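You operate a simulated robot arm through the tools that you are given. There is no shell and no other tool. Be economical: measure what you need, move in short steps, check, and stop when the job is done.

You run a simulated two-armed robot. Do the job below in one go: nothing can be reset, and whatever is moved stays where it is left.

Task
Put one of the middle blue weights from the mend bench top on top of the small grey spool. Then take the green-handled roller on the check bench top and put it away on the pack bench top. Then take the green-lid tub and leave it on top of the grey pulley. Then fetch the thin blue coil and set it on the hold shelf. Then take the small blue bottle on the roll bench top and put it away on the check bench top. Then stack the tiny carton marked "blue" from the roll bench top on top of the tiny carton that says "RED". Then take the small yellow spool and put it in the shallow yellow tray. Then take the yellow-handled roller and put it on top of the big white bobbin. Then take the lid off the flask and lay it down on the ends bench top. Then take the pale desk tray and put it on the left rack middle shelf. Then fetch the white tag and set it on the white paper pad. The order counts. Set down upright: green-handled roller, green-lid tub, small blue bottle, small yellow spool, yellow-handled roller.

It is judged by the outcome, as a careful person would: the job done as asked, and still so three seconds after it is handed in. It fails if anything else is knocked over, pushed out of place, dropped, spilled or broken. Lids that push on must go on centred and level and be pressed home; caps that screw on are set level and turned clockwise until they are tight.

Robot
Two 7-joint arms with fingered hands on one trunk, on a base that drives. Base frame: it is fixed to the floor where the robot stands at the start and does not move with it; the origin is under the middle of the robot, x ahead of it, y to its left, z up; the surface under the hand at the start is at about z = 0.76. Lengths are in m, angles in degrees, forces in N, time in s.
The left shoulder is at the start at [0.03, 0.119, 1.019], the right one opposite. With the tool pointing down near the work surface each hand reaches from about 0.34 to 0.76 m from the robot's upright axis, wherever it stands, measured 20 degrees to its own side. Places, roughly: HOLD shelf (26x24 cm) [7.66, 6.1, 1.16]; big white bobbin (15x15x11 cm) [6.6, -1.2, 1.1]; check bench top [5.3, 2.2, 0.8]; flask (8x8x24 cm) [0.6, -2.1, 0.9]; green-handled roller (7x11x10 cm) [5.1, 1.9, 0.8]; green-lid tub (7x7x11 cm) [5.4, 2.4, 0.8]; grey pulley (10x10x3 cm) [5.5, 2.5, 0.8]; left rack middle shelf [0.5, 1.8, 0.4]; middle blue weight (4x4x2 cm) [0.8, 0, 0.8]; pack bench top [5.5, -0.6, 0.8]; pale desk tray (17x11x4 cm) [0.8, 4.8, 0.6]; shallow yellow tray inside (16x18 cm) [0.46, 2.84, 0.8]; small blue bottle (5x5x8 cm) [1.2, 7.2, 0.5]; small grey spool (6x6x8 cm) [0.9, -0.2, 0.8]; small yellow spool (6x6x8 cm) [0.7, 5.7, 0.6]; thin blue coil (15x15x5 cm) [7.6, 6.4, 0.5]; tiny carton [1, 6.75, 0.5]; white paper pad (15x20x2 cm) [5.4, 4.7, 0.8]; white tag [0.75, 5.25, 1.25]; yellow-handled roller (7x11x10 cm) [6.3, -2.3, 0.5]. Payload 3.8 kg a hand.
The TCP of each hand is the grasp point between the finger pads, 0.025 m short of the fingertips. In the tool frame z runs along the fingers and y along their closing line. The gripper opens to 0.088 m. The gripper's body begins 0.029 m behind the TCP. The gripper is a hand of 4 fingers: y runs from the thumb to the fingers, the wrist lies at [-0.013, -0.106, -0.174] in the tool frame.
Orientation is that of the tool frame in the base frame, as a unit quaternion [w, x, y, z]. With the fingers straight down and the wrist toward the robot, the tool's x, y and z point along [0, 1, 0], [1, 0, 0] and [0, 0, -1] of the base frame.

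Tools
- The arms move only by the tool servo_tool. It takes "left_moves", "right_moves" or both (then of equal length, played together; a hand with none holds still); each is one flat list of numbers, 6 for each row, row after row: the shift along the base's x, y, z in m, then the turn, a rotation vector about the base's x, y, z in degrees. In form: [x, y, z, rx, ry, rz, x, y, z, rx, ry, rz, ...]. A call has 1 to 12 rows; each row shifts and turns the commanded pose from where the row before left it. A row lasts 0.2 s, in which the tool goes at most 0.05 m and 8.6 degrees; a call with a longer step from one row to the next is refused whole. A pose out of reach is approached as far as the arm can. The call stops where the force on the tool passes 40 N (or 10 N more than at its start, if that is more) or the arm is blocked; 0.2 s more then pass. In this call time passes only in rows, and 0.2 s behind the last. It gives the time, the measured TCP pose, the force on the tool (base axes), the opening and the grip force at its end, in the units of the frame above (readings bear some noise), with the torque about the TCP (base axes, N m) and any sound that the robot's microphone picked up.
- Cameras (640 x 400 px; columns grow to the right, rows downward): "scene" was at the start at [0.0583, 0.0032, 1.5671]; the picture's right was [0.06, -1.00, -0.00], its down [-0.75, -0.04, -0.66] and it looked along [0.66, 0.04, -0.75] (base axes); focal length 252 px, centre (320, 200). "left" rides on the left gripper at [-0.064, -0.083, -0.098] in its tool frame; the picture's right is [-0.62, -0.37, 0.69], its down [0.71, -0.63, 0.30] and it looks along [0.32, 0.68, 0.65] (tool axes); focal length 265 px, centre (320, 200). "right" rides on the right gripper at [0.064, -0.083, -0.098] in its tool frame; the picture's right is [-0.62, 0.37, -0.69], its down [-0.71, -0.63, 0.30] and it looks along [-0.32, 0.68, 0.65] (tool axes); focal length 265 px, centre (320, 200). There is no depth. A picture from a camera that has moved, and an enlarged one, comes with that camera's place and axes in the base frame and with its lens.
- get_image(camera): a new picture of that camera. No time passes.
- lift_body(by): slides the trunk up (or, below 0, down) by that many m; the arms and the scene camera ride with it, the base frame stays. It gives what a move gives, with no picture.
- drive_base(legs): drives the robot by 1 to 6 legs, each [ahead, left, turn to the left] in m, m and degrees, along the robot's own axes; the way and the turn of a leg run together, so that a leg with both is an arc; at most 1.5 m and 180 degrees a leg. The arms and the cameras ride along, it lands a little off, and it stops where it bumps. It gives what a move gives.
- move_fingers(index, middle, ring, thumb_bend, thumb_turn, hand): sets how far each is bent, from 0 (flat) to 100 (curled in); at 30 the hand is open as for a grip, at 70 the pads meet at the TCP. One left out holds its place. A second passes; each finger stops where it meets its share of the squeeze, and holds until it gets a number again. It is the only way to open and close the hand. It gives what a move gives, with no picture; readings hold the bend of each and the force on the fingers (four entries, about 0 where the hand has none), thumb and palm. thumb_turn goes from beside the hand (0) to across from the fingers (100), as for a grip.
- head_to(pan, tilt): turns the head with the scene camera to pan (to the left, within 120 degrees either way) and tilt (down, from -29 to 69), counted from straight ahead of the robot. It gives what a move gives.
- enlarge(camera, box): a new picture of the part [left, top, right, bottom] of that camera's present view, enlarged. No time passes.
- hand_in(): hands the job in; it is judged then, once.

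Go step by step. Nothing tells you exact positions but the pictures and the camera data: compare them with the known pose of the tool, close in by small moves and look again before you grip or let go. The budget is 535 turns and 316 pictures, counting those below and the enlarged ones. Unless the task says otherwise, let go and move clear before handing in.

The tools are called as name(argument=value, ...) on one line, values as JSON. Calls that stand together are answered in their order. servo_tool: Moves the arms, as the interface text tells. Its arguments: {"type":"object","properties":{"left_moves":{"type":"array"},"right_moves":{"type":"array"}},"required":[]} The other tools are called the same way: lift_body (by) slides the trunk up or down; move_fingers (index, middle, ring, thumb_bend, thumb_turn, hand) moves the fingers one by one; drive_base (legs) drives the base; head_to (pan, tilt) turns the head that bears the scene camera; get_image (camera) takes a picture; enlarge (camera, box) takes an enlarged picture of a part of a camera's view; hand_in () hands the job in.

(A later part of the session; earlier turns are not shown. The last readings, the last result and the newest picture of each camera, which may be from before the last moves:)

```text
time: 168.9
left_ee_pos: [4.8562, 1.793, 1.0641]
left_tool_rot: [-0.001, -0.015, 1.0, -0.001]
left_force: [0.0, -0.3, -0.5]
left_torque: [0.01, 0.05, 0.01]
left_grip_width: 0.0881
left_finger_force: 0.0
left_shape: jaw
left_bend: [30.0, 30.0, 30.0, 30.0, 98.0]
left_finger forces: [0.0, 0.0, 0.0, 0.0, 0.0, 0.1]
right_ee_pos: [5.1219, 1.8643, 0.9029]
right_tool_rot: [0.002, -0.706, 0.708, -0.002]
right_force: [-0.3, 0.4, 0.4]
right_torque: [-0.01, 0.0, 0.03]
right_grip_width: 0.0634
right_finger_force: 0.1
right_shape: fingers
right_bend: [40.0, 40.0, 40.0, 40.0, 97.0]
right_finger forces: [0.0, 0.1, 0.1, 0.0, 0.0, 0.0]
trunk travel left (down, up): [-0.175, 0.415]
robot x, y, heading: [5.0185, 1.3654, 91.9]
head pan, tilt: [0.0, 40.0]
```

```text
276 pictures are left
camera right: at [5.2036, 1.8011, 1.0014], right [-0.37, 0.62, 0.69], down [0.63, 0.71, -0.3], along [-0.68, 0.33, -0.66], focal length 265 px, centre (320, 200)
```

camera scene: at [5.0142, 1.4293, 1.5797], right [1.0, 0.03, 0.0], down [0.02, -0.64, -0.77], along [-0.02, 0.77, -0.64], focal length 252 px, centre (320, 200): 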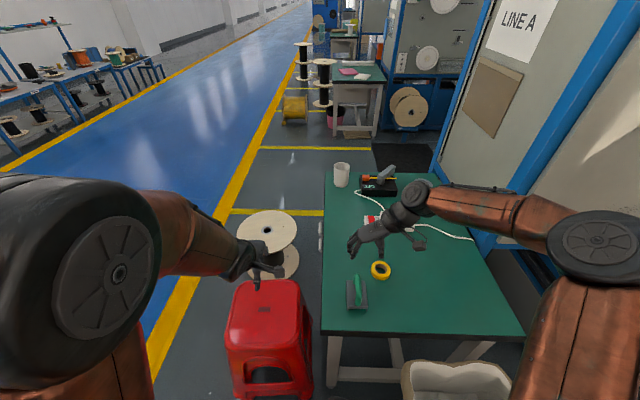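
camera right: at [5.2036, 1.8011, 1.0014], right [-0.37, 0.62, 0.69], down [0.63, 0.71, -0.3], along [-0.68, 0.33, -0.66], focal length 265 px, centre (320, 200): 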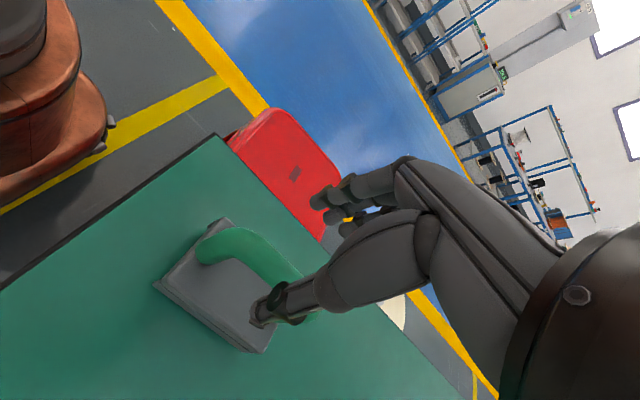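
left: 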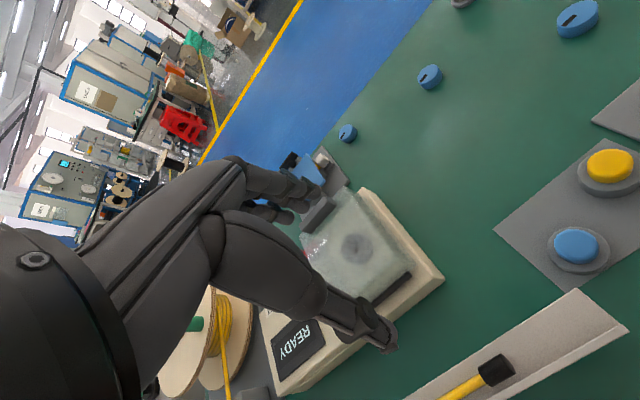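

The handle is between thumb and fingers. Lower and close.

servo_tool(right_moves=[0.001, 0.001, -0.03, 0, 0, 0, 0, 0, -0.025, 0, 0, 0, 0, 0, -0.008, 0, 0, 0])

move_fingers(hand="right", index=75, middle=75, ring=75, thumb_bend=75)

get_image(camera="right")

```text
time: 169.7
left_ee_pos: [4.8574, 1.7936, 1.0641]
left_tool_rot: [0.0, -0.014, 1.0, 0.0]
left_force: [0.1, -0.2, -1.4]
left_torque: [-0.02, 0.01, -0.03]
left_grip_width: 0.0877
left_finger_force: 0.1
left_shape: jaw
left_bend: [30.0, 30.0, 30.0, 30.0, 98.0]
left_finger forces: [0.0, 0.0, 0.1, 0.0, 0.0, 0.0]
right_ee_pos: [5.1245, 1.8652, 0.8405]
right_tool_rot: [0.001, -0.707, 0.708, -0.002]
right_force: [0.2, 0.2, -0.2]
right_torque: [0.01, -0.03, -0.01]
right_grip_width: 0.0634
right_finger_force: 0.0
right_shape: fingers
right_bend: [40.0, 40.0, 40.0, 40.0, 97.0]
right_finger forces: [0.1, 0.1, 0.0, 0.0, 0.0, 0.0]
trunk travel left (down, up): [-0.175, 0.415]
robot x, y, heading: [5.0106, 1.3673, 91.5]
head pan, tilt: [0.0, 40.0]
```

```text
time: 170.7
left_ee_pos: [4.857, 1.7938, 1.0641]
left_tool_rot: [0.0, -0.014, 1.0, -0.001]
left_force: [-0.2, -0.6, -0.1]
left_torque: [0.01, -0.04, 0.0]
left_grip_width: 0.088
left_finger_force: 0.1
left_shape: jaw
left_bend: [30.0, 30.0, 30.0, 30.0, 98.0]
left_finger forces: [0.0, 0.0, 0.1, 0.0, 0.0, 0.0]
right_ee_pos: [5.1245, 1.8663, 0.8392]
right_tool_rot: [0.001, -0.706, 0.708, -0.001]
right_force: [1.1, -0.6, -1.8]
right_torque: [-0.01, 0.03, -0.02]
right_grip_width: 0.0
right_finger_force: 0.4
right_shape: fingers
right_bend: [74.0, 75.0, 75.0, 72.0, 97.0]
right_finger forces: [0.0, 0.1, 0.0, 0.0, 0.9, 0.0]
trunk travel left (down, up): [-0.175, 0.415]
robot x, y, heading: [5.0126, 1.3667, 91.6]
head pan, tilt: [0.0, 40.0]
```

```text
275 pictures are left
camera right: at [5.2057, 1.8023, 0.9386], right [-0.37, 0.62, 0.69], down [0.63, 0.71, -0.3], along [-0.68, 0.32, -0.66], focal length 265 px, centre (320, 200)
```

right: 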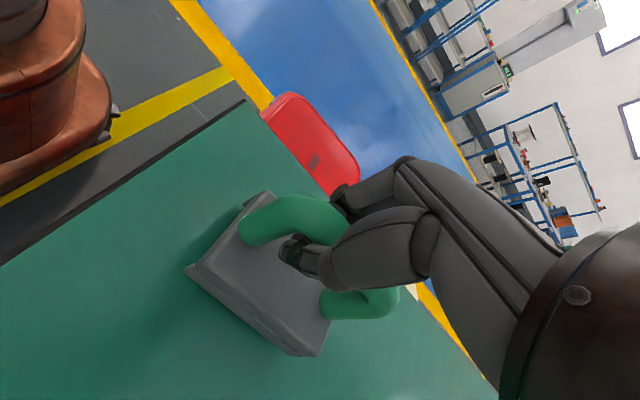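

The fingers closed just beneath the bar, so it's caged but not squeezed. I'll open, raise about 1.6 cm, and close again on the bar itself.

move_fingers(hand="right", index=40, middle=40, ring=40, thumb_bend=40)

servo_tool(right_moves=[0, 0, 0.015, 0, 0, 0, 0, 0, 0, 0, 0, 0])

move_fingers(hand="right", index=75, middle=75, ring=75, thumb_bend=75)

get_image(camera="right")

```text
time: 171.7
left_ee_pos: [4.8565, 1.7925, 1.0638]
left_tool_rot: [0.0, -0.014, 1.0, -0.001]
left_force: [0.1, -0.4, 0.3]
left_torque: [-0.01, 0.01, 0.0]
left_grip_width: 0.0879
left_finger_force: 0.0
left_shape: jaw
left_bend: [30.0, 30.0, 30.0, 30.0, 98.0]
left_finger forces: [0.1, 0.0, 0.1, 0.0, 0.0, 0.0]
right_ee_pos: [5.124, 1.8651, 0.8399]
right_tool_rot: [0.001, -0.707, 0.707, -0.002]
right_force: [0.1, -0.2, -0.9]
right_torque: [-0.01, 0.0, 0.01]
right_grip_width: 0.063
right_finger_force: 0.0
right_shape: fingers
right_bend: [40.0, 40.0, 40.0, 40.0, 97.0]
right_finger forces: [0.0, 0.0, 0.0, 0.0, 0.0, 0.1]
trunk travel left (down, up): [-0.175, 0.415]
robot x, y, heading: [5.0187, 1.364, 91.5]
head pan, tilt: [0.0, 40.0]
```

```text
time: 172.3
left_ee_pos: [4.8571, 1.7936, 1.0644]
left_tool_rot: [0.0, -0.013, 1.0, 0.0]
left_force: [0.1, 0.8, -0.6]
left_torque: [0.02, -0.01, -0.01]
left_grip_width: 0.0876
left_finger_force: 0.0
left_shape: jaw
left_bend: [30.0, 30.0, 30.0, 30.0, 98.0]
left_finger forces: [0.1, 0.1, 0.0, 0.0, 0.0, 0.2]
right_ee_pos: [5.1231, 1.8671, 0.8561]
right_tool_rot: [0.0, -0.707, 0.707, -0.002]
right_force: [-0.6, -0.3, -0.4]
right_torque: [0.0, 0.0, 0.0]
right_grip_width: 0.0632
right_finger_force: 0.1
right_shape: fingers
right_bend: [40.0, 40.0, 40.0, 40.0, 97.0]
right_finger forces: [0.0, 0.0, 0.0, 0.1, 0.0, 0.0]
trunk travel left (down, up): [-0.175, 0.415]
robot x, y, heading: [5.0152, 1.3656, 91.5]
head pan, tilt: [0.0, 40.0]
```

```text
time: 173.3
left_ee_pos: [4.8574, 1.7932, 1.064]
left_tool_rot: [0.0, -0.014, 1.0, -0.002]
left_force: [-0.4, 0.2, 0.3]
left_torque: [-0.03, 0.03, 0.01]
left_grip_width: 0.0878
left_finger_force: 0.1
left_shape: jaw
left_bend: [30.0, 30.0, 30.0, 30.0, 98.0]
left_finger forces: [0.0, 0.0, 0.0, 0.0, 0.0, 0.0]
right_ee_pos: [5.1229, 1.8652, 0.8539]
right_tool_rot: [0.001, -0.707, 0.708, -0.003]
right_force: [0.4, 0.3, -3.3]
right_torque: [-0.09, 0.03, -0.01]
right_grip_width: 0.0001
right_finger_force: 11.0
right_shape: fingers
right_bend: [74.0, 74.0, 74.0, 71.0, 95.0]
right_finger forces: [6.3, 2.5, 2.9, 0.0, 9.6, 0.0]
trunk travel left (down, up): [-0.175, 0.415]
robot x, y, heading: [5.0143, 1.3624, 91.9]
head pan, tilt: [0.0, 40.0]
```

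```text
274 pictures are left
camera right: at [5.2055, 1.8022, 0.9535], right [-0.37, 0.62, 0.69], down [0.63, 0.71, -0.3], along [-0.68, 0.32, -0.66], focal length 265 px, centre (320, 200)
```

right: 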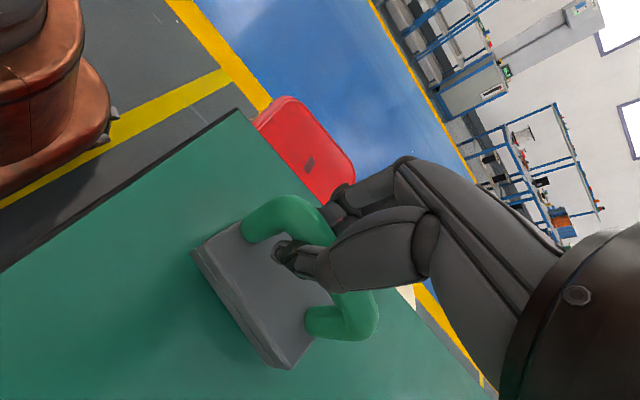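

Contact now, but still slightly beneath the bar. Open, raise another 1.2 cm and regrip.

move_fingers(hand="right", index=40, middle=40, ring=40, thumb_bend=40)

servo_tool(right_moves=[0.001, 0, 0.012, 0, 0, 0, 0, 0, 0, 0, 0, 0])

move_fingers(hand="right", index=75, middle=75, ring=75, thumb_bend=75)

get_image(camera="right")

```text
time: 174.3
left_ee_pos: [4.8565, 1.7939, 1.0641]
left_tool_rot: [0.0, -0.014, 1.0, -0.001]
left_force: [-0.1, -0.7, 0.1]
left_torque: [-0.01, -0.01, -0.04]
left_grip_width: 0.0879
left_finger_force: 0.0
left_shape: jaw
left_bend: [30.0, 30.0, 30.0, 30.0, 98.0]
left_finger forces: [0.0, 0.0, 0.0, 0.0, 0.0, 0.0]
right_ee_pos: [5.1237, 1.866, 0.8557]
right_tool_rot: [0.001, -0.707, 0.708, -0.002]
right_force: [-0.1, 0.0, -0.5]
right_torque: [0.0, 0.02, -0.02]
right_grip_width: 0.0629
right_finger_force: 0.0
right_shape: fingers
right_bend: [40.0, 40.0, 40.0, 40.0, 97.0]
right_finger forces: [0.0, 0.1, 0.0, 0.0, 0.1, 0.1]
trunk travel left (down, up): [-0.175, 0.415]
robot x, y, heading: [5.0127, 1.3608, 92.0]
head pan, tilt: [0.0, 40.0]
```

```text
time: 174.9
left_ee_pos: [4.8573, 1.7939, 1.0639]
left_tool_rot: [0.0, -0.014, 1.0, -0.001]
left_force: [0.3, 0.2, -0.1]
left_torque: [-0.02, -0.01, 0.04]
left_grip_width: 0.0879
left_finger_force: 0.1
left_shape: jaw
left_bend: [30.0, 30.0, 30.0, 30.0, 98.0]
left_finger forces: [0.0, 0.0, 0.0, 0.0, 0.0, 0.0]
right_ee_pos: [5.1245, 1.8666, 0.868]
right_tool_rot: [0.0, -0.706, 0.708, -0.002]
right_force: [-0.2, 0.0, 0.5]
right_torque: [0.02, 0.0, -0.03]
right_grip_width: 0.0631
right_finger_force: 0.1
right_shape: fingers
right_bend: [40.0, 40.0, 40.0, 40.0, 97.0]
right_finger forces: [0.1, 0.0, 0.0, 0.0, 0.1, 0.0]
trunk travel left (down, up): [-0.175, 0.415]
robot x, y, heading: [5.0148, 1.3626, 91.9]
head pan, tilt: [0.0, 40.0]
```

```text
time: 175.9
left_ee_pos: [4.8574, 1.7953, 1.0646]
left_tool_rot: [-0.001, -0.014, 1.0, -0.001]
left_force: [0.4, -0.1, 0.1]
left_torque: [-0.01, 0.02, -0.01]
left_grip_width: 0.0877
left_finger_force: 0.1
left_shape: jaw
left_bend: [30.0, 30.0, 30.0, 30.0, 98.0]
left_finger forces: [0.0, 0.1, 0.0, 0.0, 0.1, 0.0]
right_ee_pos: [5.125, 1.8659, 0.8686]
right_tool_rot: [0.001, -0.707, 0.708, -0.002]
right_force: [0.8, -0.5, -2.8]
right_torque: [-0.04, -0.03, -0.03]
right_grip_width: 0.0114
right_finger_force: 13.5
right_shape: fingers
right_bend: [73.0, 73.0, 75.0, 64.0, 94.0]
right_finger forces: [9.4, 3.6, 0.6, 0.0, 13.1, 0.0]
trunk travel left (down, up): [-0.175, 0.415]
robot x, y, heading: [5.0154, 1.3672, 91.6]
head pan, tilt: [0.0, 40.0]
```

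```text
273 pictures are left
camera right: at [5.2066, 1.8026, 0.9659], right [-0.37, 0.62, 0.69], down [0.63, 0.71, -0.3], along [-0.68, 0.32, -0.66], focal length 265 px, centre (320, 200)
```

right: 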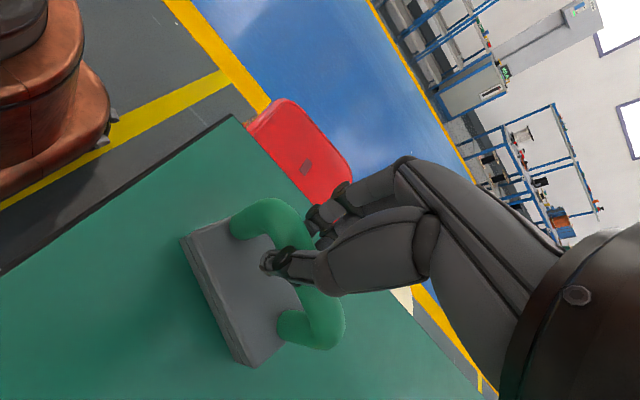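

A firmer grip now (13.5 N). Lift a few centimetres and inspect.

servo_tool(right_moves=[0, 0, 0.02, 0, 0, 0, 0, 0, 0.03, 0, 0, 0, 0, 0, 0, 0, 0, 0])

get_image(camera="right")

enlarge(camera="scene", box=[310, 180, 430, 320])

```text
time: 176.7
left_ee_pos: [4.8567, 1.7942, 1.0636]
left_tool_rot: [0.0, -0.014, 1.0, -0.002]
left_force: [0.4, 0.7, -0.5]
left_torque: [0.01, -0.04, -0.02]
left_grip_width: 0.0875
left_finger_force: 0.1
left_shape: jaw
left_bend: [30.0, 30.0, 30.0, 30.0, 98.0]
left_finger forces: [0.1, 0.1, 0.0, 0.0, 0.0, 0.0]
right_ee_pos: [5.1249, 1.8654, 0.9176]
right_tool_rot: [0.0, -0.706, 0.708, -0.002]
right_force: [0.4, -0.1, -3.6]
right_torque: [-0.03, 0.02, 0.01]
right_grip_width: 0.0113
right_finger_force: 13.9
right_shape: fingers
right_bend: [73.0, 73.0, 75.0, 64.0, 94.0]
right_finger forces: [9.3, 3.6, 0.8, 0.0, 13.6, 0.0]
trunk travel left (down, up): [-0.175, 0.415]
robot x, y, heading: [5.0156, 1.3625, 91.4]
head pan, tilt: [0.0, 40.0]
```

```text
272 pictures are left
camera right: at [5.2073, 1.8019, 1.0167], right [-0.37, 0.62, 0.69], down [0.63, 0.71, -0.3], along [-0.68, 0.32, -0.66], focal length 265 px, centre (320, 200)
```

right: 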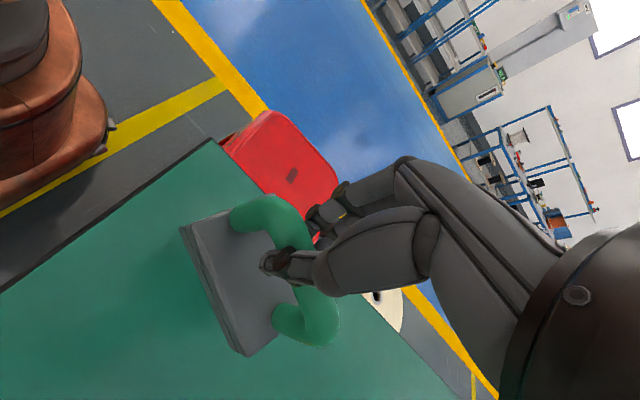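

```text
2.86 times, centred on (370, 250) of scene
camera zoom: at [5.0137, 1.4294, 1.5797], right [1.0, 0.03, 0.0], down [0.02, -0.64, -0.77], along [-0.02, 0.77, -0.64], focal length 720 px, centre (177, 57)
```

zoom: 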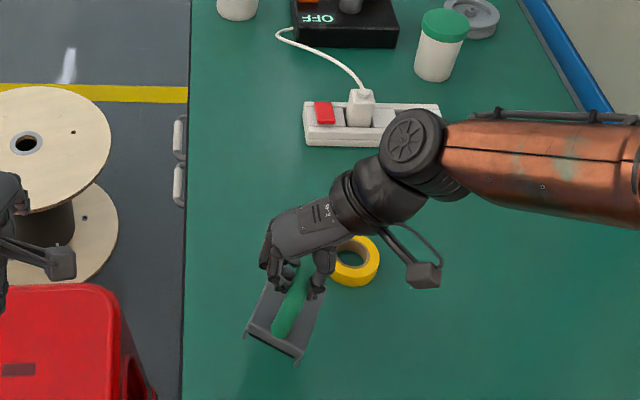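

The roller is held securely and level. Raise it, pull in, and back out into the aisle toward the pack bench.

servo_tool(right_moves=[0, 0, 0.04, 0, 0, 0, 0, 0, 0.04, 0, 0, 0, 0, 0, 0.04, 0, 0, 0, 0.01, -0.03, 0, 0, 0, 0, 0.01, -0.03, 0, 0, 0, 0, 0.01, -0.03, 0, 0, 0, 0])

drive_base(legs=[[-0.05, 0, 0], [0, 0, -91.5], [-1.0, 0, 0], [0, -1.5, 0]])

head_to(pan=0, tilt=25)

get_image(camera="scene")

```text
time: 178.1
left_ee_pos: [4.8571, 1.7927, 1.0648]
left_tool_rot: [0.0, -0.014, 1.0, -0.001]
left_force: [0.0, 0.5, 0.0]
left_torque: [-0.02, 0.02, 0.01]
left_grip_width: 0.0879
left_finger_force: 0.1
left_shape: jaw
left_bend: [30.0, 30.0, 30.0, 30.0, 98.0]
left_finger forces: [0.1, 0.0, 0.1, 0.0, 0.0, 0.0]
right_ee_pos: [5.1536, 1.7747, 1.0373]
right_tool_rot: [0.0, -0.707, 0.707, -0.001]
right_force: [-0.7, -0.7, -2.8]
right_torque: [0.03, 0.03, 0.01]
right_grip_width: 0.0114
right_finger_force: 13.8
right_shape: fingers
right_bend: [73.0, 74.0, 75.0, 64.0, 94.0]
right_finger forces: [9.2, 4.0, 0.6, 0.0, 13.7, 0.0]
trunk travel left (down, up): [-0.175, 0.415]
robot x, y, heading: [5.0143, 1.3625, 91.7]
head pan, tilt: [0.0, 40.0]
```

```text
time: 194.7
left_ee_pos: [4.4925, -0.0776, 1.0638]
left_tool_rot: [0.0, 0.7, 0.714, -0.001]
left_force: [1.0, 0.4, -0.4]
left_torque: [-0.01, -0.02, 0.0]
left_grip_width: 0.0878
left_finger_force: 0.0
left_shape: jaw
left_bend: [30.0, 30.0, 30.0, 30.0, 98.0]
left_finger forces: [0.1, 0.0, 0.0, 0.0, 0.0, 0.1]
right_ee_pos: [4.473, -0.3736, 1.037]
right_tool_rot: [-0.001, 0.004, 1.0, -0.002]
right_force: [0.5, -0.5, -3.8]
right_torque: [0.02, 0.02, 0.0]
right_grip_width: 0.0111
right_finger_force: 13.3
right_shape: fingers
right_bend: [73.0, 74.0, 75.0, 64.0, 94.0]
right_finger forces: [9.0, 4.1, 0.1, 0.0, 13.4, 0.0]
trunk travel left (down, up): [-0.175, 0.415]
robot x, y, heading: [4.0647, -0.2305, 1.1]
head pan, tilt: [0.0, 40.0]
```

```text
time: 195.4
left_ee_pos: [4.4918, -0.0772, 1.0636]
left_tool_rot: [0.0, 0.7, 0.714, 0.0]
left_force: [0.6, -0.1, -0.5]
left_torque: [-0.03, 0.02, 0.0]
left_grip_width: 0.0877
left_finger_force: 0.2
left_shape: jaw
left_bend: [30.0, 30.0, 30.0, 30.0, 98.0]
left_finger forces: [0.1, 0.0, 0.0, 0.1, 0.0, 0.0]
right_ee_pos: [4.4739, -0.3741, 1.0373]
right_tool_rot: [-0.001, 0.005, 1.0, -0.002]
right_force: [-0.4, 0.4, -2.8]
right_torque: [-0.02, -0.03, 0.02]
right_grip_width: 0.0113
right_finger_force: 13.7
right_shape: fingers
right_bend: [73.0, 74.0, 75.0, 64.0, 94.0]
right_finger forces: [8.9, 4.1, 0.2, 0.0, 13.2, 0.0]
trunk travel left (down, up): [-0.175, 0.415]
robot x, y, heading: [4.0629, -0.2294, 1.2]
head pan, tilt: [0.0, 25.0]
```

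```text
270 pictures are left
camera scene: at [4.1351, -0.2315, 1.603], right [0.02, -1.0, 0.0], down [-0.42, -0.01, -0.91], along [0.91, 0.02, -0.42], focal length 252 px, centre (320, 200)
```

scene: 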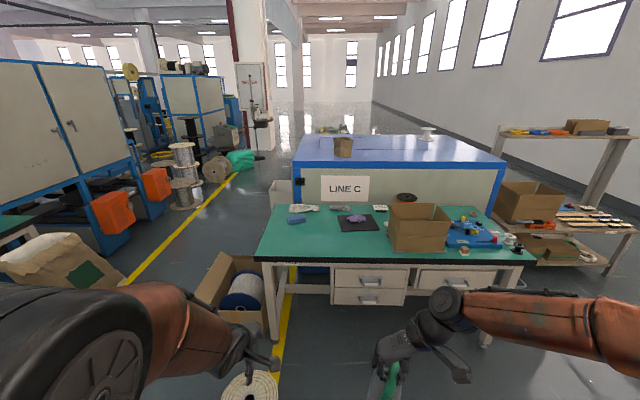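

This is the pack bench (LINE C), front edge at x≈5.2. There's a free spot in front of the black mat near (5.34, -0.40). Drive up.

drive_base(legs=[[0.77, -0.087, -1.1]])

head_to(pan=-10, tilt=50)

get_image(camera="scene")

```text
time: 199.7
left_ee_pos: [5.275, -0.1568, 1.064]
left_tool_rot: [-0.001, 0.705, 0.709, -0.001]
left_force: [0.1, 0.3, 0.0]
left_torque: [0.01, 0.0, -0.01]
left_grip_width: 0.0876
left_finger_force: 0.1
left_shape: jaw
left_bend: [30.0, 30.0, 30.0, 30.0, 98.0]
left_finger forces: [0.1, 0.0, 0.0, 0.0, 0.0, 0.0]
right_ee_pos: [5.2529, -0.4534, 1.0381]
right_tool_rot: [0.0, 0.012, 1.0, -0.002]
right_force: [-0.4, -0.7, -3.4]
right_torque: [0.0, 0.02, 0.04]
right_grip_width: 0.0112
right_finger_force: 12.7
right_shape: fingers
right_bend: [73.0, 74.0, 75.0, 64.0, 94.0]
right_finger forces: [9.1, 4.1, 0.3, 0.0, 13.4, 0.0]
trunk travel left (down, up): [-0.175, 0.415]
robot x, y, heading: [4.8441, -0.3067, 0.3]
head pan, tilt: [0.0, 25.0]
```

```text
time: 200.6
left_ee_pos: [5.2735, -0.1563, 1.0635]
left_tool_rot: [-0.001, 0.706, 0.709, -0.001]
left_force: [-1.0, 0.9, -0.8]
left_torque: [0.02, -0.01, -0.02]
left_grip_width: 0.0877
left_finger_force: 0.1
left_shape: jaw
left_bend: [30.0, 30.0, 30.0, 30.0, 98.0]
left_finger forces: [0.0, 0.0, 0.1, 0.1, 0.1, 0.1]
right_ee_pos: [5.2511, -0.4549, 1.0368]
right_tool_rot: [0.0, 0.013, 1.0, -0.002]
right_force: [0.4, -0.2, -2.4]
right_torque: [-0.02, 0.01, -0.01]
right_grip_width: 0.0115
right_finger_force: 13.8
right_shape: fingers
right_bend: [73.0, 74.0, 75.0, 64.0, 94.0]
right_finger forces: [9.1, 4.1, 0.3, 0.0, 13.3, 0.0]
trunk travel left (down, up): [-0.175, 0.415]
robot x, y, heading: [4.8428, -0.3073, 0.4]
head pan, tilt: [-10.0, 50.0]
```

```text
269 pictures are left
camera scene: at [4.8993, -0.3203, 1.5656], right [-0.17, -0.99, 0.0], down [-0.76, 0.13, -0.64], along [0.63, -0.11, -0.77], focal length 252 px, centre (320, 200)
```

scene: 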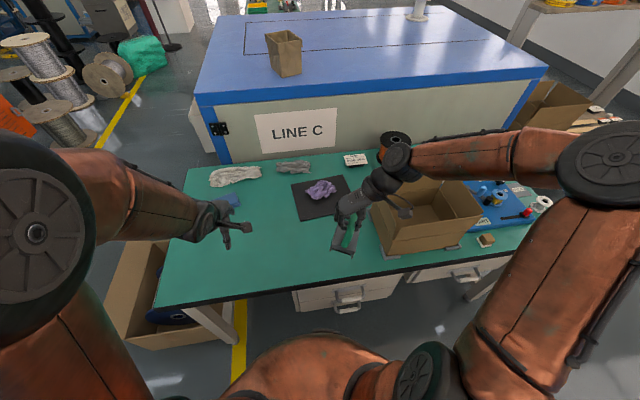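

Clear spot confirmed. Move over it and lower to near contact.

servo_tool(right_moves=[0.03, 0.012, 0, 0, 0, 0, 0.03, 0.012, 0, 0, 0, 0, 0.028, 0.01, 0, 0, 0, 0, 0, 0, -0.04, 0, 0, 0, 0, 0, -0.04, 0, 0, 0, 0, 0, -0.04, 0, 0, 0, 0, 0, -0.03, 0, 0, 0, 0, 0, 0, 0, 0, 0])

get_image(camera="right")

enlarge(camera="scene", box=[270, 170, 420, 290])

```text
time: 202.3
left_ee_pos: [5.2757, -0.1561, 1.0627]
left_tool_rot: [-0.001, 0.705, 0.709, -0.001]
left_force: [-0.4, 0.4, -1.4]
left_torque: [-0.03, 0.0, -0.02]
left_grip_width: 0.0877
left_finger_force: 0.0
left_shape: jaw
left_bend: [30.0, 30.0, 30.0, 30.0, 98.0]
left_finger forces: [0.0, 0.0, 0.0, 0.1, 0.1, 0.1]
right_ee_pos: [5.3389, -0.4199, 0.8868]
right_tool_rot: [-0.001, 0.011, 1.0, -0.003]
right_force: [-1.1, 0.2, -2.0]
right_torque: [-0.02, 0.0, 0.01]
right_grip_width: 0.0109
right_finger_force: 13.1
right_shape: fingers
right_bend: [73.0, 74.0, 75.0, 64.0, 94.0]
right_finger forces: [8.8, 4.5, 0.1, 0.0, 13.3, 0.1]
trunk travel left (down, up): [-0.175, 0.415]
robot x, y, heading: [4.8406, -0.3096, 0.4]
head pan, tilt: [-10.0, 50.0]
```

```text
268 pictures are left
camera right: at [5.2723, -0.4998, 0.9845], right [0.63, 0.36, 0.69], down [0.7, -0.65, -0.3], along [0.34, 0.67, -0.66], focal length 265 px, centre (320, 200)
```

right: 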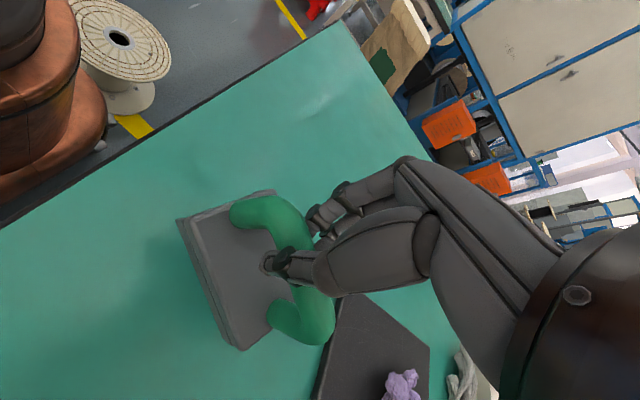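

```text
3.33 times, centred on (345, 230) of scene
camera zoom: at [4.8991, -0.3202, 1.5656], right [-0.17, -0.99, 0.0], down [-0.76, 0.13, -0.64], along [0.63, -0.11, -0.77], focal length 839 px, centre (237, 100)
```

zoom: 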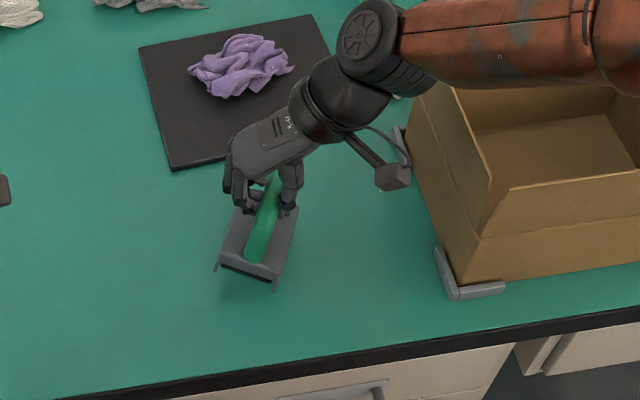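

Level and close to the surface. Lower gently.

servo_tool(right_moves=[0, 0, -0.006, 0, 0, 0, 0, 0, -0.006, 0, 0, 0, 0, 0, -0.003, 0, 0, 0, 0, 0, 0, 0, 0, 0])

servo_tool(right_moves=[0, 0, -0.003, 0, 0, 0, 0, 0, 0, 0, 0, 0])

```text
time: 203.3
left_ee_pos: [5.2751, -0.1573, 1.0632]
left_tool_rot: [0.0, 0.705, 0.709, -0.001]
left_force: [-0.2, 0.1, 0.1]
left_torque: [0.01, -0.04, 0.02]
left_grip_width: 0.088
left_finger_force: 0.0
left_shape: jaw
left_bend: [30.0, 30.0, 30.0, 30.0, 98.0]
left_finger forces: [0.0, 0.1, 0.0, 0.0, 0.0, 0.0]
right_ee_pos: [5.3383, -0.4197, 0.8721]
right_tool_rot: [-0.001, 0.013, 1.0, -0.003]
right_force: [-0.3, 0.6, -2.4]
right_torque: [0.03, -0.05, 0.0]
right_grip_width: 0.0112
right_finger_force: 13.7
right_shape: fingers
right_bend: [73.0, 74.0, 75.0, 64.0, 94.0]
right_finger forces: [9.0, 4.7, 0.8, 0.0, 13.9, 0.0]
trunk travel left (down, up): [-0.175, 0.415]
robot x, y, heading: [4.8463, -0.3062, 0.5]
head pan, tilt: [-10.0, 50.0]
```

```text
time: 203.9
left_ee_pos: [5.2743, -0.1573, 1.0645]
left_tool_rot: [0.0, 0.705, 0.709, -0.001]
left_force: [0.6, 0.1, -0.4]
left_torque: [-0.02, 0.0, 0.0]
left_grip_width: 0.0879
left_finger_force: 0.1
left_shape: jaw
left_bend: [30.0, 30.0, 30.0, 30.0, 98.0]
left_finger forces: [0.0, 0.1, 0.0, 0.0, 0.0, 0.0]
right_ee_pos: [5.338, -0.4189, 0.8697]
right_tool_rot: [-0.001, 0.012, 1.0, -0.002]
right_force: [0.2, 0.4, -0.8]
right_torque: [-0.04, -0.06, -0.01]
right_grip_width: 0.0113
right_finger_force: 14.5
right_shape: fingers
right_bend: [73.0, 74.0, 75.0, 64.0, 93.0]
right_finger forces: [9.1, 5.1, 1.0, 0.0, 14.1, 0.1]
trunk travel left (down, up): [-0.175, 0.415]
robot x, y, heading: [4.8416, -0.3071, 0.3]
head pan, tilt: [-10.0, 50.0]
```

servo_tool(right_moves=[0, 0, -0.003, 0, 0, 0, 0, 0, 0, 0, 0, 0])

move_fingers(hand="right", index=35, middle=35, ring=35, thumb_bend=35)

get_image(camera="right")

```text
time: 204.6
left_ee_pos: [5.2749, -0.1561, 1.0637]
left_tool_rot: [0.0, 0.705, 0.709, -0.001]
left_force: [-0.2, 0.1, -0.1]
left_torque: [0.0, -0.01, -0.01]
left_grip_width: 0.0876
left_finger_force: 0.0
left_shape: jaw
left_bend: [30.0, 30.0, 30.0, 30.0, 98.0]
left_finger forces: [0.0, 0.0, 0.1, 0.1, 0.0, 0.0]
right_ee_pos: [5.3387, -0.4189, 0.8668]
right_tool_rot: [0.0, 0.012, 1.0, -0.002]
right_force: [-0.4, 0.4, 1.9]
right_torque: [-0.03, -0.09, 0.03]
right_grip_width: 0.0111
right_finger_force: 15.0
right_shape: fingers
right_bend: [73.0, 74.0, 75.0, 64.0, 93.0]
right_finger forces: [9.1, 5.7, 1.0, 0.0, 13.9, 0.0]
trunk travel left (down, up): [-0.175, 0.415]
robot x, y, heading: [4.8453, -0.3039, 0.4]
head pan, tilt: [-10.0, 50.0]
```

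```text
time: 205.6
left_ee_pos: [5.2743, -0.1571, 1.0641]
left_tool_rot: [-0.001, 0.706, 0.709, -0.001]
left_force: [-0.5, 1.1, 0.0]
left_torque: [-0.02, 0.0, 0.02]
left_grip_width: 0.0875
left_finger_force: 0.1
left_shape: jaw
left_bend: [30.0, 30.0, 30.0, 30.0, 98.0]
left_finger forces: [0.0, 0.0, 0.0, 0.0, 0.0, 0.0]
right_ee_pos: [5.3384, -0.4197, 0.8661]
right_tool_rot: [-0.001, 0.013, 1.0, -0.002]
right_force: [0.7, 0.1, 0.2]
right_torque: [-0.03, 0.02, 0.02]
right_grip_width: 0.0738
right_finger_force: 0.1
right_shape: fingers
right_bend: [35.0, 35.0, 35.0, 35.0, 97.0]
right_finger forces: [0.0, 0.0, 0.0, 0.1, 0.0, 0.0]
trunk travel left (down, up): [-0.175, 0.415]
robot x, y, heading: [4.8411, -0.3063, 0.5]
head pan, tilt: [-10.0, 50.0]
```

```text
266 pictures are left
camera right: at [5.2719, -0.5005, 0.965], right [0.63, 0.36, 0.69], down [0.7, -0.65, -0.3], along [0.34, 0.67, -0.66], focal length 265 px, centre (320, 200)
```

right: 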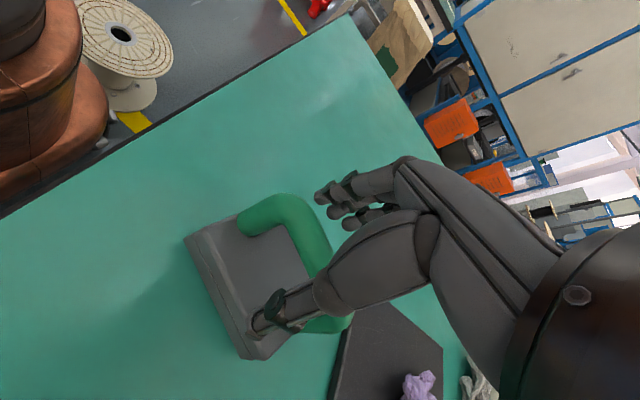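

The roller stands flat on the pack bench and is free of the hand. Raise the hand, rotate it back, then withdraw.

servo_tool(right_moves=[0, 0, 0.03, 0, 0, 0, 0, 0, 0.04, 0, 0, 0, 0, 0, 0.04, 0, 0, 0, 0, 0, 0.04, 0, 0, 0, 0, 0, 0.04, 0, 0, 0, -0.02, -0.005, 0, 0, 0, -8, -0.02, -0.005, 0, 0, 0, -8, -0.02, -0.005, 0, 0, 0, -8, -0.02, -0.005, 0, 0, 0, -8, -0.01, -0.005, 0, 0, 0, -8])

enlarge(camera="scene", box=[250, 150, 450, 290])

servo_tool(right_moves=[0, 0, 0, 0, 0, -8, 0, 0, 0, 0, 0, -8, 0, 0, 0, 0, 0, -8, 0, 0, 0, 0, 0, -8, 0, 0, 0, 0, 0, -8, 0, 0, 0, 0, 0, -8])

```text
time: 207.8
left_ee_pos: [5.2755, -0.1562, 1.0637]
left_tool_rot: [-0.001, 0.705, 0.709, 0.0]
left_force: [0.0, -0.3, -0.2]
left_torque: [-0.05, 0.0, 0.01]
left_grip_width: 0.088
left_finger_force: 0.0
left_shape: jaw
left_bend: [30.0, 30.0, 30.0, 30.0, 98.0]
left_finger forces: [0.1, 0.0, 0.0, 0.1, 0.0, 0.0]
right_ee_pos: [5.2479, -0.4446, 1.0568]
right_tool_rot: [-0.001, 0.355, 0.935, -0.002]
right_force: [-0.6, 0.1, 0.6]
right_torque: [0.0, -0.03, -0.01]
right_grip_width: 0.0736
right_finger_force: 0.1
right_shape: fingers
right_bend: [35.0, 35.0, 35.0, 35.0, 97.0]
right_finger forces: [0.0, 0.0, 0.1, 0.1, 0.0, 0.0]
trunk travel left (down, up): [-0.175, 0.415]
robot x, y, heading: [4.8418, -0.304, 0.4]
head pan, tilt: [-10.0, 50.0]
```

```text
2.86 times, centred on (350, 220) of scene
camera zoom: at [4.8985, -0.3199, 1.5656], right [-0.17, -0.99, 0.0], down [-0.76, 0.13, -0.64], along [0.63, -0.11, -0.77], focal length 720 px, centre (234, 143)
```

zoom: 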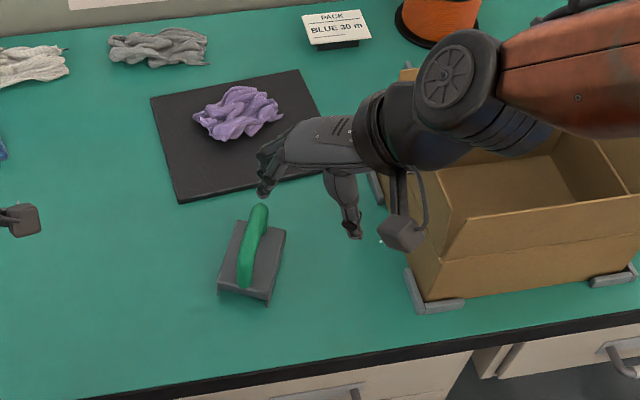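

```text
time: 209.2
left_ee_pos: [5.2732, -0.1572, 1.0633]
left_tool_rot: [-0.001, 0.705, 0.709, -0.001]
left_force: [0.0, 0.1, 0.9]
left_torque: [-0.02, 0.03, 0.01]
left_grip_width: 0.0878
left_finger_force: 0.1
left_shape: jaw
left_bend: [30.0, 30.0, 30.0, 30.0, 98.0]
left_finger forces: [0.1, 0.0, 0.1, 0.0, 0.0, 0.0]
right_ee_pos: [5.25, -0.4446, 1.0564]
right_tool_rot: [-0.003, 0.704, 0.71, -0.001]
right_force: [-0.8, -0.1, -0.1]
right_torque: [-0.02, 0.02, -0.04]
right_grip_width: 0.0741
right_finger_force: 0.0
right_shape: fingers
right_bend: [35.0, 35.0, 35.0, 35.0, 97.0]
right_finger forces: [0.0, 0.0, 0.0, 0.1, 0.0, 0.0]
trunk travel left (down, up): [-0.175, 0.415]
robot x, y, heading: [4.8379, -0.3073, 0.2]
head pan, tilt: [-10.0, 50.0]
```

Done: the roller stands upright on the pack bench. Next the tub and pulley on the check bench; I'll approach from the bench's left end, avoiding the wooden reel.

drive_base(legs=[[-0.9, 0, 0], [0, 1.5, 0], [0, 1.5, 0], [0, 0.5, 0]])

head_to(pan=0, tilt=35)

get_image(camera="scene")

```text
time: 230.4
left_ee_pos: [4.171, 3.3401, 1.0646]
left_tool_rot: [-0.001, 0.679, 0.734, -0.001]
left_force: [0.4, 1.0, 0.2]
left_torque: [0.01, 0.04, -0.03]
left_grip_width: 0.0879
left_finger_force: 0.0
left_shape: jaw
left_bend: [30.0, 30.0, 30.0, 30.0, 98.0]
left_finger forces: [0.0, 0.0, 0.0, 0.0, 0.0, 0.1]
right_ee_pos: [4.1665, 3.0506, 1.0588]
right_tool_rot: [-0.003, 0.677, 0.736, 0.0]
right_force: [0.6, -0.4, -0.8]
right_torque: [-0.02, 0.03, -0.01]
right_grip_width: 0.0737
right_finger_force: 0.0
right_shape: fingers
right_bend: [35.0, 35.0, 35.0, 35.0, 97.0]
right_finger forces: [0.0, 0.1, 0.0, 0.1, 0.1, 0.1]
trunk travel left (down, up): [-0.175, 0.415]
robot x, y, heading: [3.7496, 3.1638, 4.4]
head pan, tilt: [-10.0, 50.0]
```

```text
time: 231.2
left_ee_pos: [4.1709, 3.3394, 1.0638]
left_tool_rot: [-0.001, 0.68, 0.734, -0.001]
left_force: [0.2, 0.5, 0.0]
left_torque: [0.03, -0.01, 0.0]
left_grip_width: 0.0881
left_finger_force: 0.0
left_shape: jaw
left_bend: [30.0, 30.0, 30.0, 30.0, 98.0]
left_finger forces: [0.0, 0.0, 0.1, 0.0, 0.0, 0.0]
right_ee_pos: [4.1655, 3.0509, 1.0563]
right_tool_rot: [-0.003, 0.677, 0.736, -0.001]
right_force: [-0.1, 0.2, 0.1]
right_torque: [0.0, 0.02, 0.03]
right_grip_width: 0.0739
right_finger_force: 0.2
right_shape: fingers
right_bend: [35.0, 35.0, 35.0, 35.0, 97.0]
right_finger forces: [0.0, 0.1, 0.1, 0.0, 0.1, 0.0]
trunk travel left (down, up): [-0.175, 0.415]
robot x, y, heading: [3.7478, 3.1627, 4.4]
head pan, tilt: [0.0, 35.0]
```

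```text
264 pictures are left
camera scene: at [3.8187, 3.1641, 1.5872], right [0.08, -1.0, 0.0], down [-0.57, -0.04, -0.82], along [0.82, 0.06, -0.57], focal length 252 px, centre (320, 200)
```

scene: 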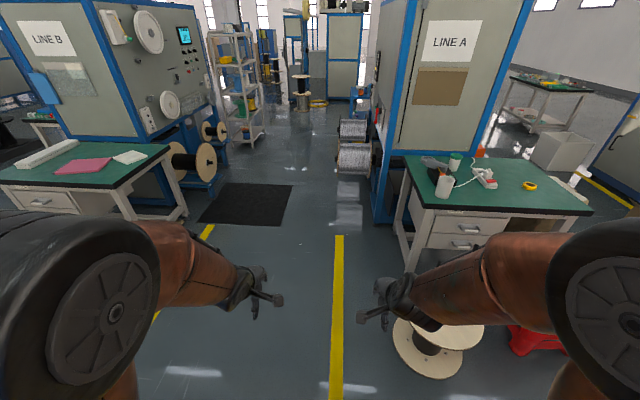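

The space left of the bench is free. Drive alongside and turn to face the tub and pulley at −45°.

drive_base(legs=[[0, 0, -4.4], [1.3, 0, 0], [0, 0, -45]])

head_to(pan=0, tilt=45)

get_image(camera="scene")

```text
time: 240.3
left_ee_pos: [5.4674, 2.9345, 1.0643]
left_tool_rot: [-0.001, 0.929, 0.37, 0.0]
left_force: [0.1, -0.3, -0.5]
left_torque: [-0.03, 0.01, -0.02]
left_grip_width: 0.0877
left_finger_force: 0.0
left_shape: jaw
left_bend: [30.0, 30.0, 30.0, 30.0, 98.0]
left_finger forces: [0.0, 0.0, 0.0, 0.1, 0.1, 0.0]
right_ee_pos: [5.2401, 2.7567, 1.0578]
right_tool_rot: [-0.003, 0.927, 0.374, -0.001]
right_force: [0.5, 0.0, 0.4]
right_torque: [0.0, 0.02, 0.01]
right_grip_width: 0.074
right_finger_force: 0.1
right_shape: fingers
right_bend: [35.0, 35.0, 35.0, 35.0, 97.0]
right_finger forces: [0.0, 0.0, 0.0, 0.1, 0.0, 0.1]
trunk travel left (down, up): [-0.175, 0.415]
robot x, y, heading: [5.0641, 3.1502, -46.4]
head pan, tilt: [0.0, 35.0]
```

```text
time: 241.0
left_ee_pos: [5.4669, 2.9341, 1.0641]
left_tool_rot: [0.0, 0.929, 0.37, -0.001]
left_force: [-0.4, 0.1, -0.7]
left_torque: [-0.01, 0.02, 0.02]
left_grip_width: 0.0876
left_finger_force: 0.0
left_shape: jaw
left_bend: [30.0, 30.0, 30.0, 30.0, 98.0]
left_finger forces: [0.1, 0.0, 0.0, 0.0, 0.0, 0.0]
right_ee_pos: [5.2392, 2.7562, 1.0565]
right_tool_rot: [-0.003, 0.928, 0.374, 0.0]
right_force: [0.2, 0.0, -0.4]
right_torque: [0.02, 0.03, 0.0]
right_grip_width: 0.074
right_finger_force: 0.2
right_shape: fingers
right_bend: [35.0, 35.0, 35.0, 35.0, 97.0]
right_finger forces: [0.0, 0.0, 0.1, 0.1, 0.1, 0.0]
trunk travel left (down, up): [-0.175, 0.415]
robot x, y, heading: [5.0666, 3.1505, -46.2]
head pan, tilt: [0.0, 45.0]
```

```text
263 pictures are left
camera scene: at [5.105, 3.1021, 1.5725], right [-0.72, -0.69, 0.0], down [-0.49, 0.51, -0.71], along [0.49, -0.51, -0.71], focal length 252 px, centre (320, 200)
```

scene: 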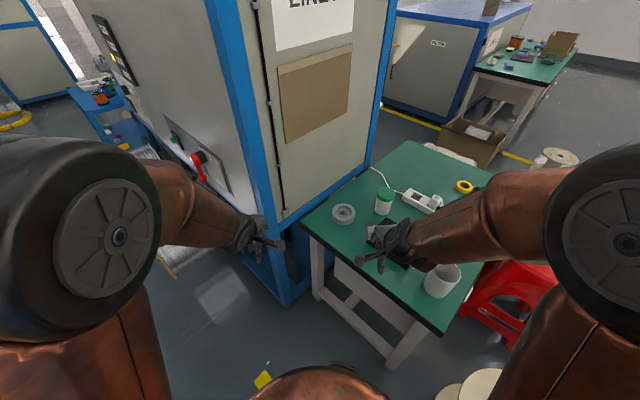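

Tub near (5.43, 2.37), pulley near (5.52, 2.53). I'll move 10 cm closer and zoom on both.

drive_base(legs=[[0.1, 0, 0]])

head_to(pan=0, tilt=50)

enlarge(camera="scene", box=[310, 150, 440, 240])

get_image(camera="right")

```text
time: 242.2
left_ee_pos: [5.5368, 2.8608, 1.0647]
left_tool_rot: [-0.001, 0.929, 0.371, -0.001]
left_force: [-0.6, -0.6, 0.6]
left_torque: [0.03, 0.02, -0.04]
left_grip_width: 0.0878
left_finger_force: 0.1
left_shape: jaw
left_bend: [30.0, 30.0, 30.0, 30.0, 98.0]
left_finger forces: [0.0, 0.0, 0.0, 0.1, 0.1, 0.0]
right_ee_pos: [5.3091, 2.6834, 1.0561]
right_tool_rot: [-0.003, 0.927, 0.374, -0.001]
right_force: [-1.1, 0.0, -0.5]
right_torque: [0.02, 0.01, 0.01]
right_grip_width: 0.0738
right_finger_force: 0.1
right_shape: fingers
right_bend: [35.0, 35.0, 35.0, 35.0, 97.0]
right_finger forces: [0.0, 0.1, 0.1, 0.0, 0.1, 0.1]
trunk travel left (down, up): [-0.175, 0.415]
robot x, y, heading: [5.1326, 3.0746, -46.2]
head pan, tilt: [0.0, 45.0]
```

```text
time: 242.8
left_ee_pos: [5.5369, 2.8633, 1.0639]
left_tool_rot: [-0.001, 0.929, 0.371, -0.001]
left_force: [0.0, 0.1, 0.6]
left_torque: [-0.02, -0.01, 0.04]
left_grip_width: 0.0879
left_finger_force: 0.1
left_shape: jaw
left_bend: [30.0, 30.0, 30.0, 30.0, 98.0]
left_finger forces: [0.1, 0.0, 0.0, 0.1, 0.0, 0.0]
right_ee_pos: [5.3099, 2.6835, 1.057]
right_tool_rot: [-0.003, 0.927, 0.374, 0.0]
right_force: [0.7, -0.2, 0.7]
right_torque: [0.04, -0.02, 0.0]
right_grip_width: 0.0742
right_finger_force: 0.1
right_shape: fingers
right_bend: [35.0, 35.0, 35.0, 35.0, 97.0]
right_finger forces: [0.0, 0.0, 0.0, 0.1, 0.1, 0.0]
trunk travel left (down, up): [-0.175, 0.415]
robot x, y, heading: [5.1274, 3.077, -46.5]
head pan, tilt: [0.0, 50.0]
```

```text
4.44 times, centred on (375, 195) of scene
camera zoom: at [5.1711, 3.0329, 1.5656], right [-0.72, -0.69, 0.0], down [-0.53, 0.55, -0.64], along [0.44, -0.46, -0.77], focal length 1119 px, centre (76, 222)
```

zoom: 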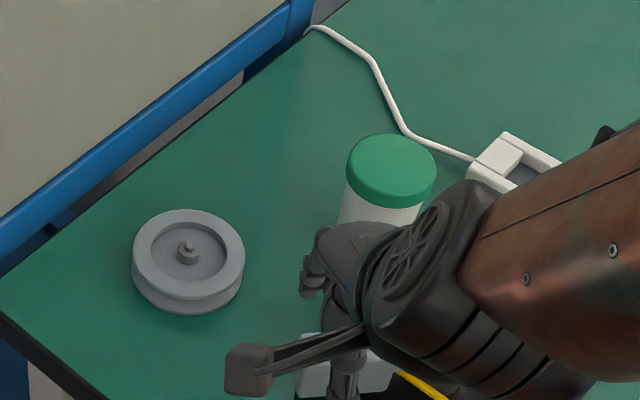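

```text
261 pictures are left
camera right: at [5.2971, 2.7893, 1.1552], right [-0.19, -0.7, 0.69], down [-0.95, -0.04, -0.3], along [0.24, -0.71, -0.66], focal length 265 px, centre (320, 200)
```

right: 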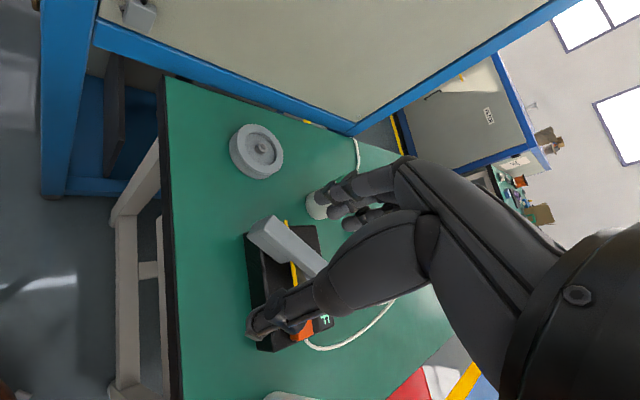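

The tub sits near (5.425, 2.385) with a wide green lid; the pulley is a flat disc near (5.52, 2.53). I'll open the right hand wide and move above the tub.

move_fingers(hand="right", index=24, middle=24, ring=24, thumb_bend=24)

servo_tool(right_moves=[0.0144, -0.0373, 0, 0, 0, 0, 0.0144, -0.0373, 0, 0, 0, 0, 0.0144, -0.0373, 0, 0, 0, 0, 0.0144, -0.0373, 0, 0, 0, 0, 0.0144, -0.0373, 0, 0, 0, 0, 0.0144, -0.0373, 0, 0, 0, 0, 0.0144, -0.0373, 0, 0, 0, 0, 0.0144, -0.0373, 0, 0, 0, 0, 0, 0, 0, 0, 0, 0])

get_image(camera="right")

get_image(camera="scene")

```text
time: 243.8
left_ee_pos: [5.536, 2.8628, 1.0637]
left_tool_rot: [0.0, 0.928, 0.371, -0.001]
left_force: [0.4, -0.2, -0.1]
left_torque: [0.0, 0.05, 0.0]
left_grip_width: 0.0877
left_finger_force: 0.1
left_shape: jaw
left_bend: [30.0, 30.0, 30.0, 30.0, 98.0]
left_finger forces: [0.0, 0.1, 0.1, 0.0, 0.0, 0.0]
right_ee_pos: [5.3089, 2.6855, 1.0581]
right_tool_rot: [-0.003, 0.928, 0.374, 0.0]
right_force: [0.7, -0.3, -0.3]
right_torque: [-0.01, -0.01, 0.01]
right_grip_width: 0.0959
right_finger_force: 0.2
right_shape: fingers
right_bend: [24.0, 24.0, 24.0, 24.0, 97.0]
right_finger forces: [0.0, 0.0, 0.1, 0.1, 0.1, 0.0]
trunk travel left (down, up): [-0.175, 0.415]
robot x, y, heading: [5.1324, 3.0776, -46.5]
head pan, tilt: [0.0, 50.0]
```

```text
time: 245.8
left_ee_pos: [5.5361, 2.8644, 1.0654]
left_tool_rot: [-0.001, 0.929, 0.371, 0.0]
left_force: [-0.9, 0.0, -0.4]
left_torque: [-0.03, 0.05, 0.0]
left_grip_width: 0.0879
left_finger_force: 0.0
left_shape: jaw
left_bend: [30.0, 30.0, 30.0, 30.0, 98.0]
left_finger forces: [0.0, 0.0, 0.0, 0.0, 0.0, 0.0]
right_ee_pos: [5.4251, 2.3872, 1.0573]
right_tool_rot: [-0.003, 0.928, 0.374, 0.0]
right_force: [0.1, 0.7, -1.0]
right_torque: [0.03, -0.04, 0.04]
right_grip_width: 0.096
right_finger_force: 0.0
right_shape: fingers
right_bend: [24.0, 24.0, 24.0, 24.0, 97.0]
right_finger forces: [0.0, 0.1, 0.0, 0.1, 0.0, 0.0]
trunk travel left (down, up): [-0.175, 0.415]
robot x, y, heading: [5.1306, 3.0759, -46.2]
head pan, tilt: [0.0, 50.0]
```

```text
260 pictures are left
camera right: at [5.4132, 2.492, 1.1551], right [-0.19, -0.7, 0.69], down [-0.95, -0.04, -0.3], along [0.24, -0.71, -0.66], focal length 265 px, centre (320, 200)
```

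right: 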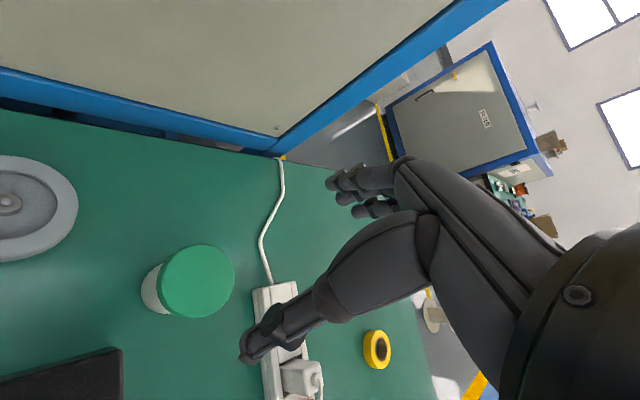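

```text
259 pictures are left
camera scene: at [5.1708, 3.0337, 1.5656], right [-0.72, -0.69, 0.0], down [-0.53, 0.55, -0.64], along [0.44, -0.46, -0.77], focal length 252 px, centre (320, 200)
```

scene: 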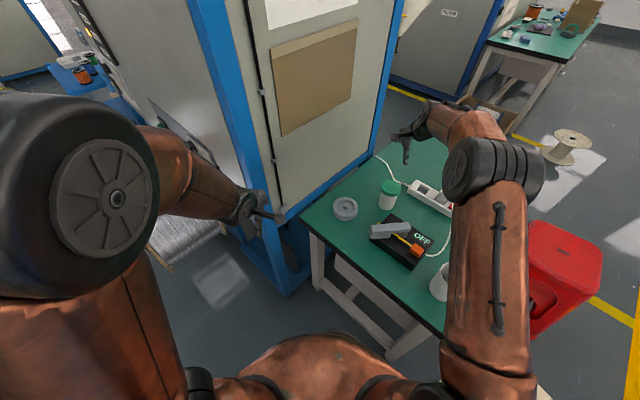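

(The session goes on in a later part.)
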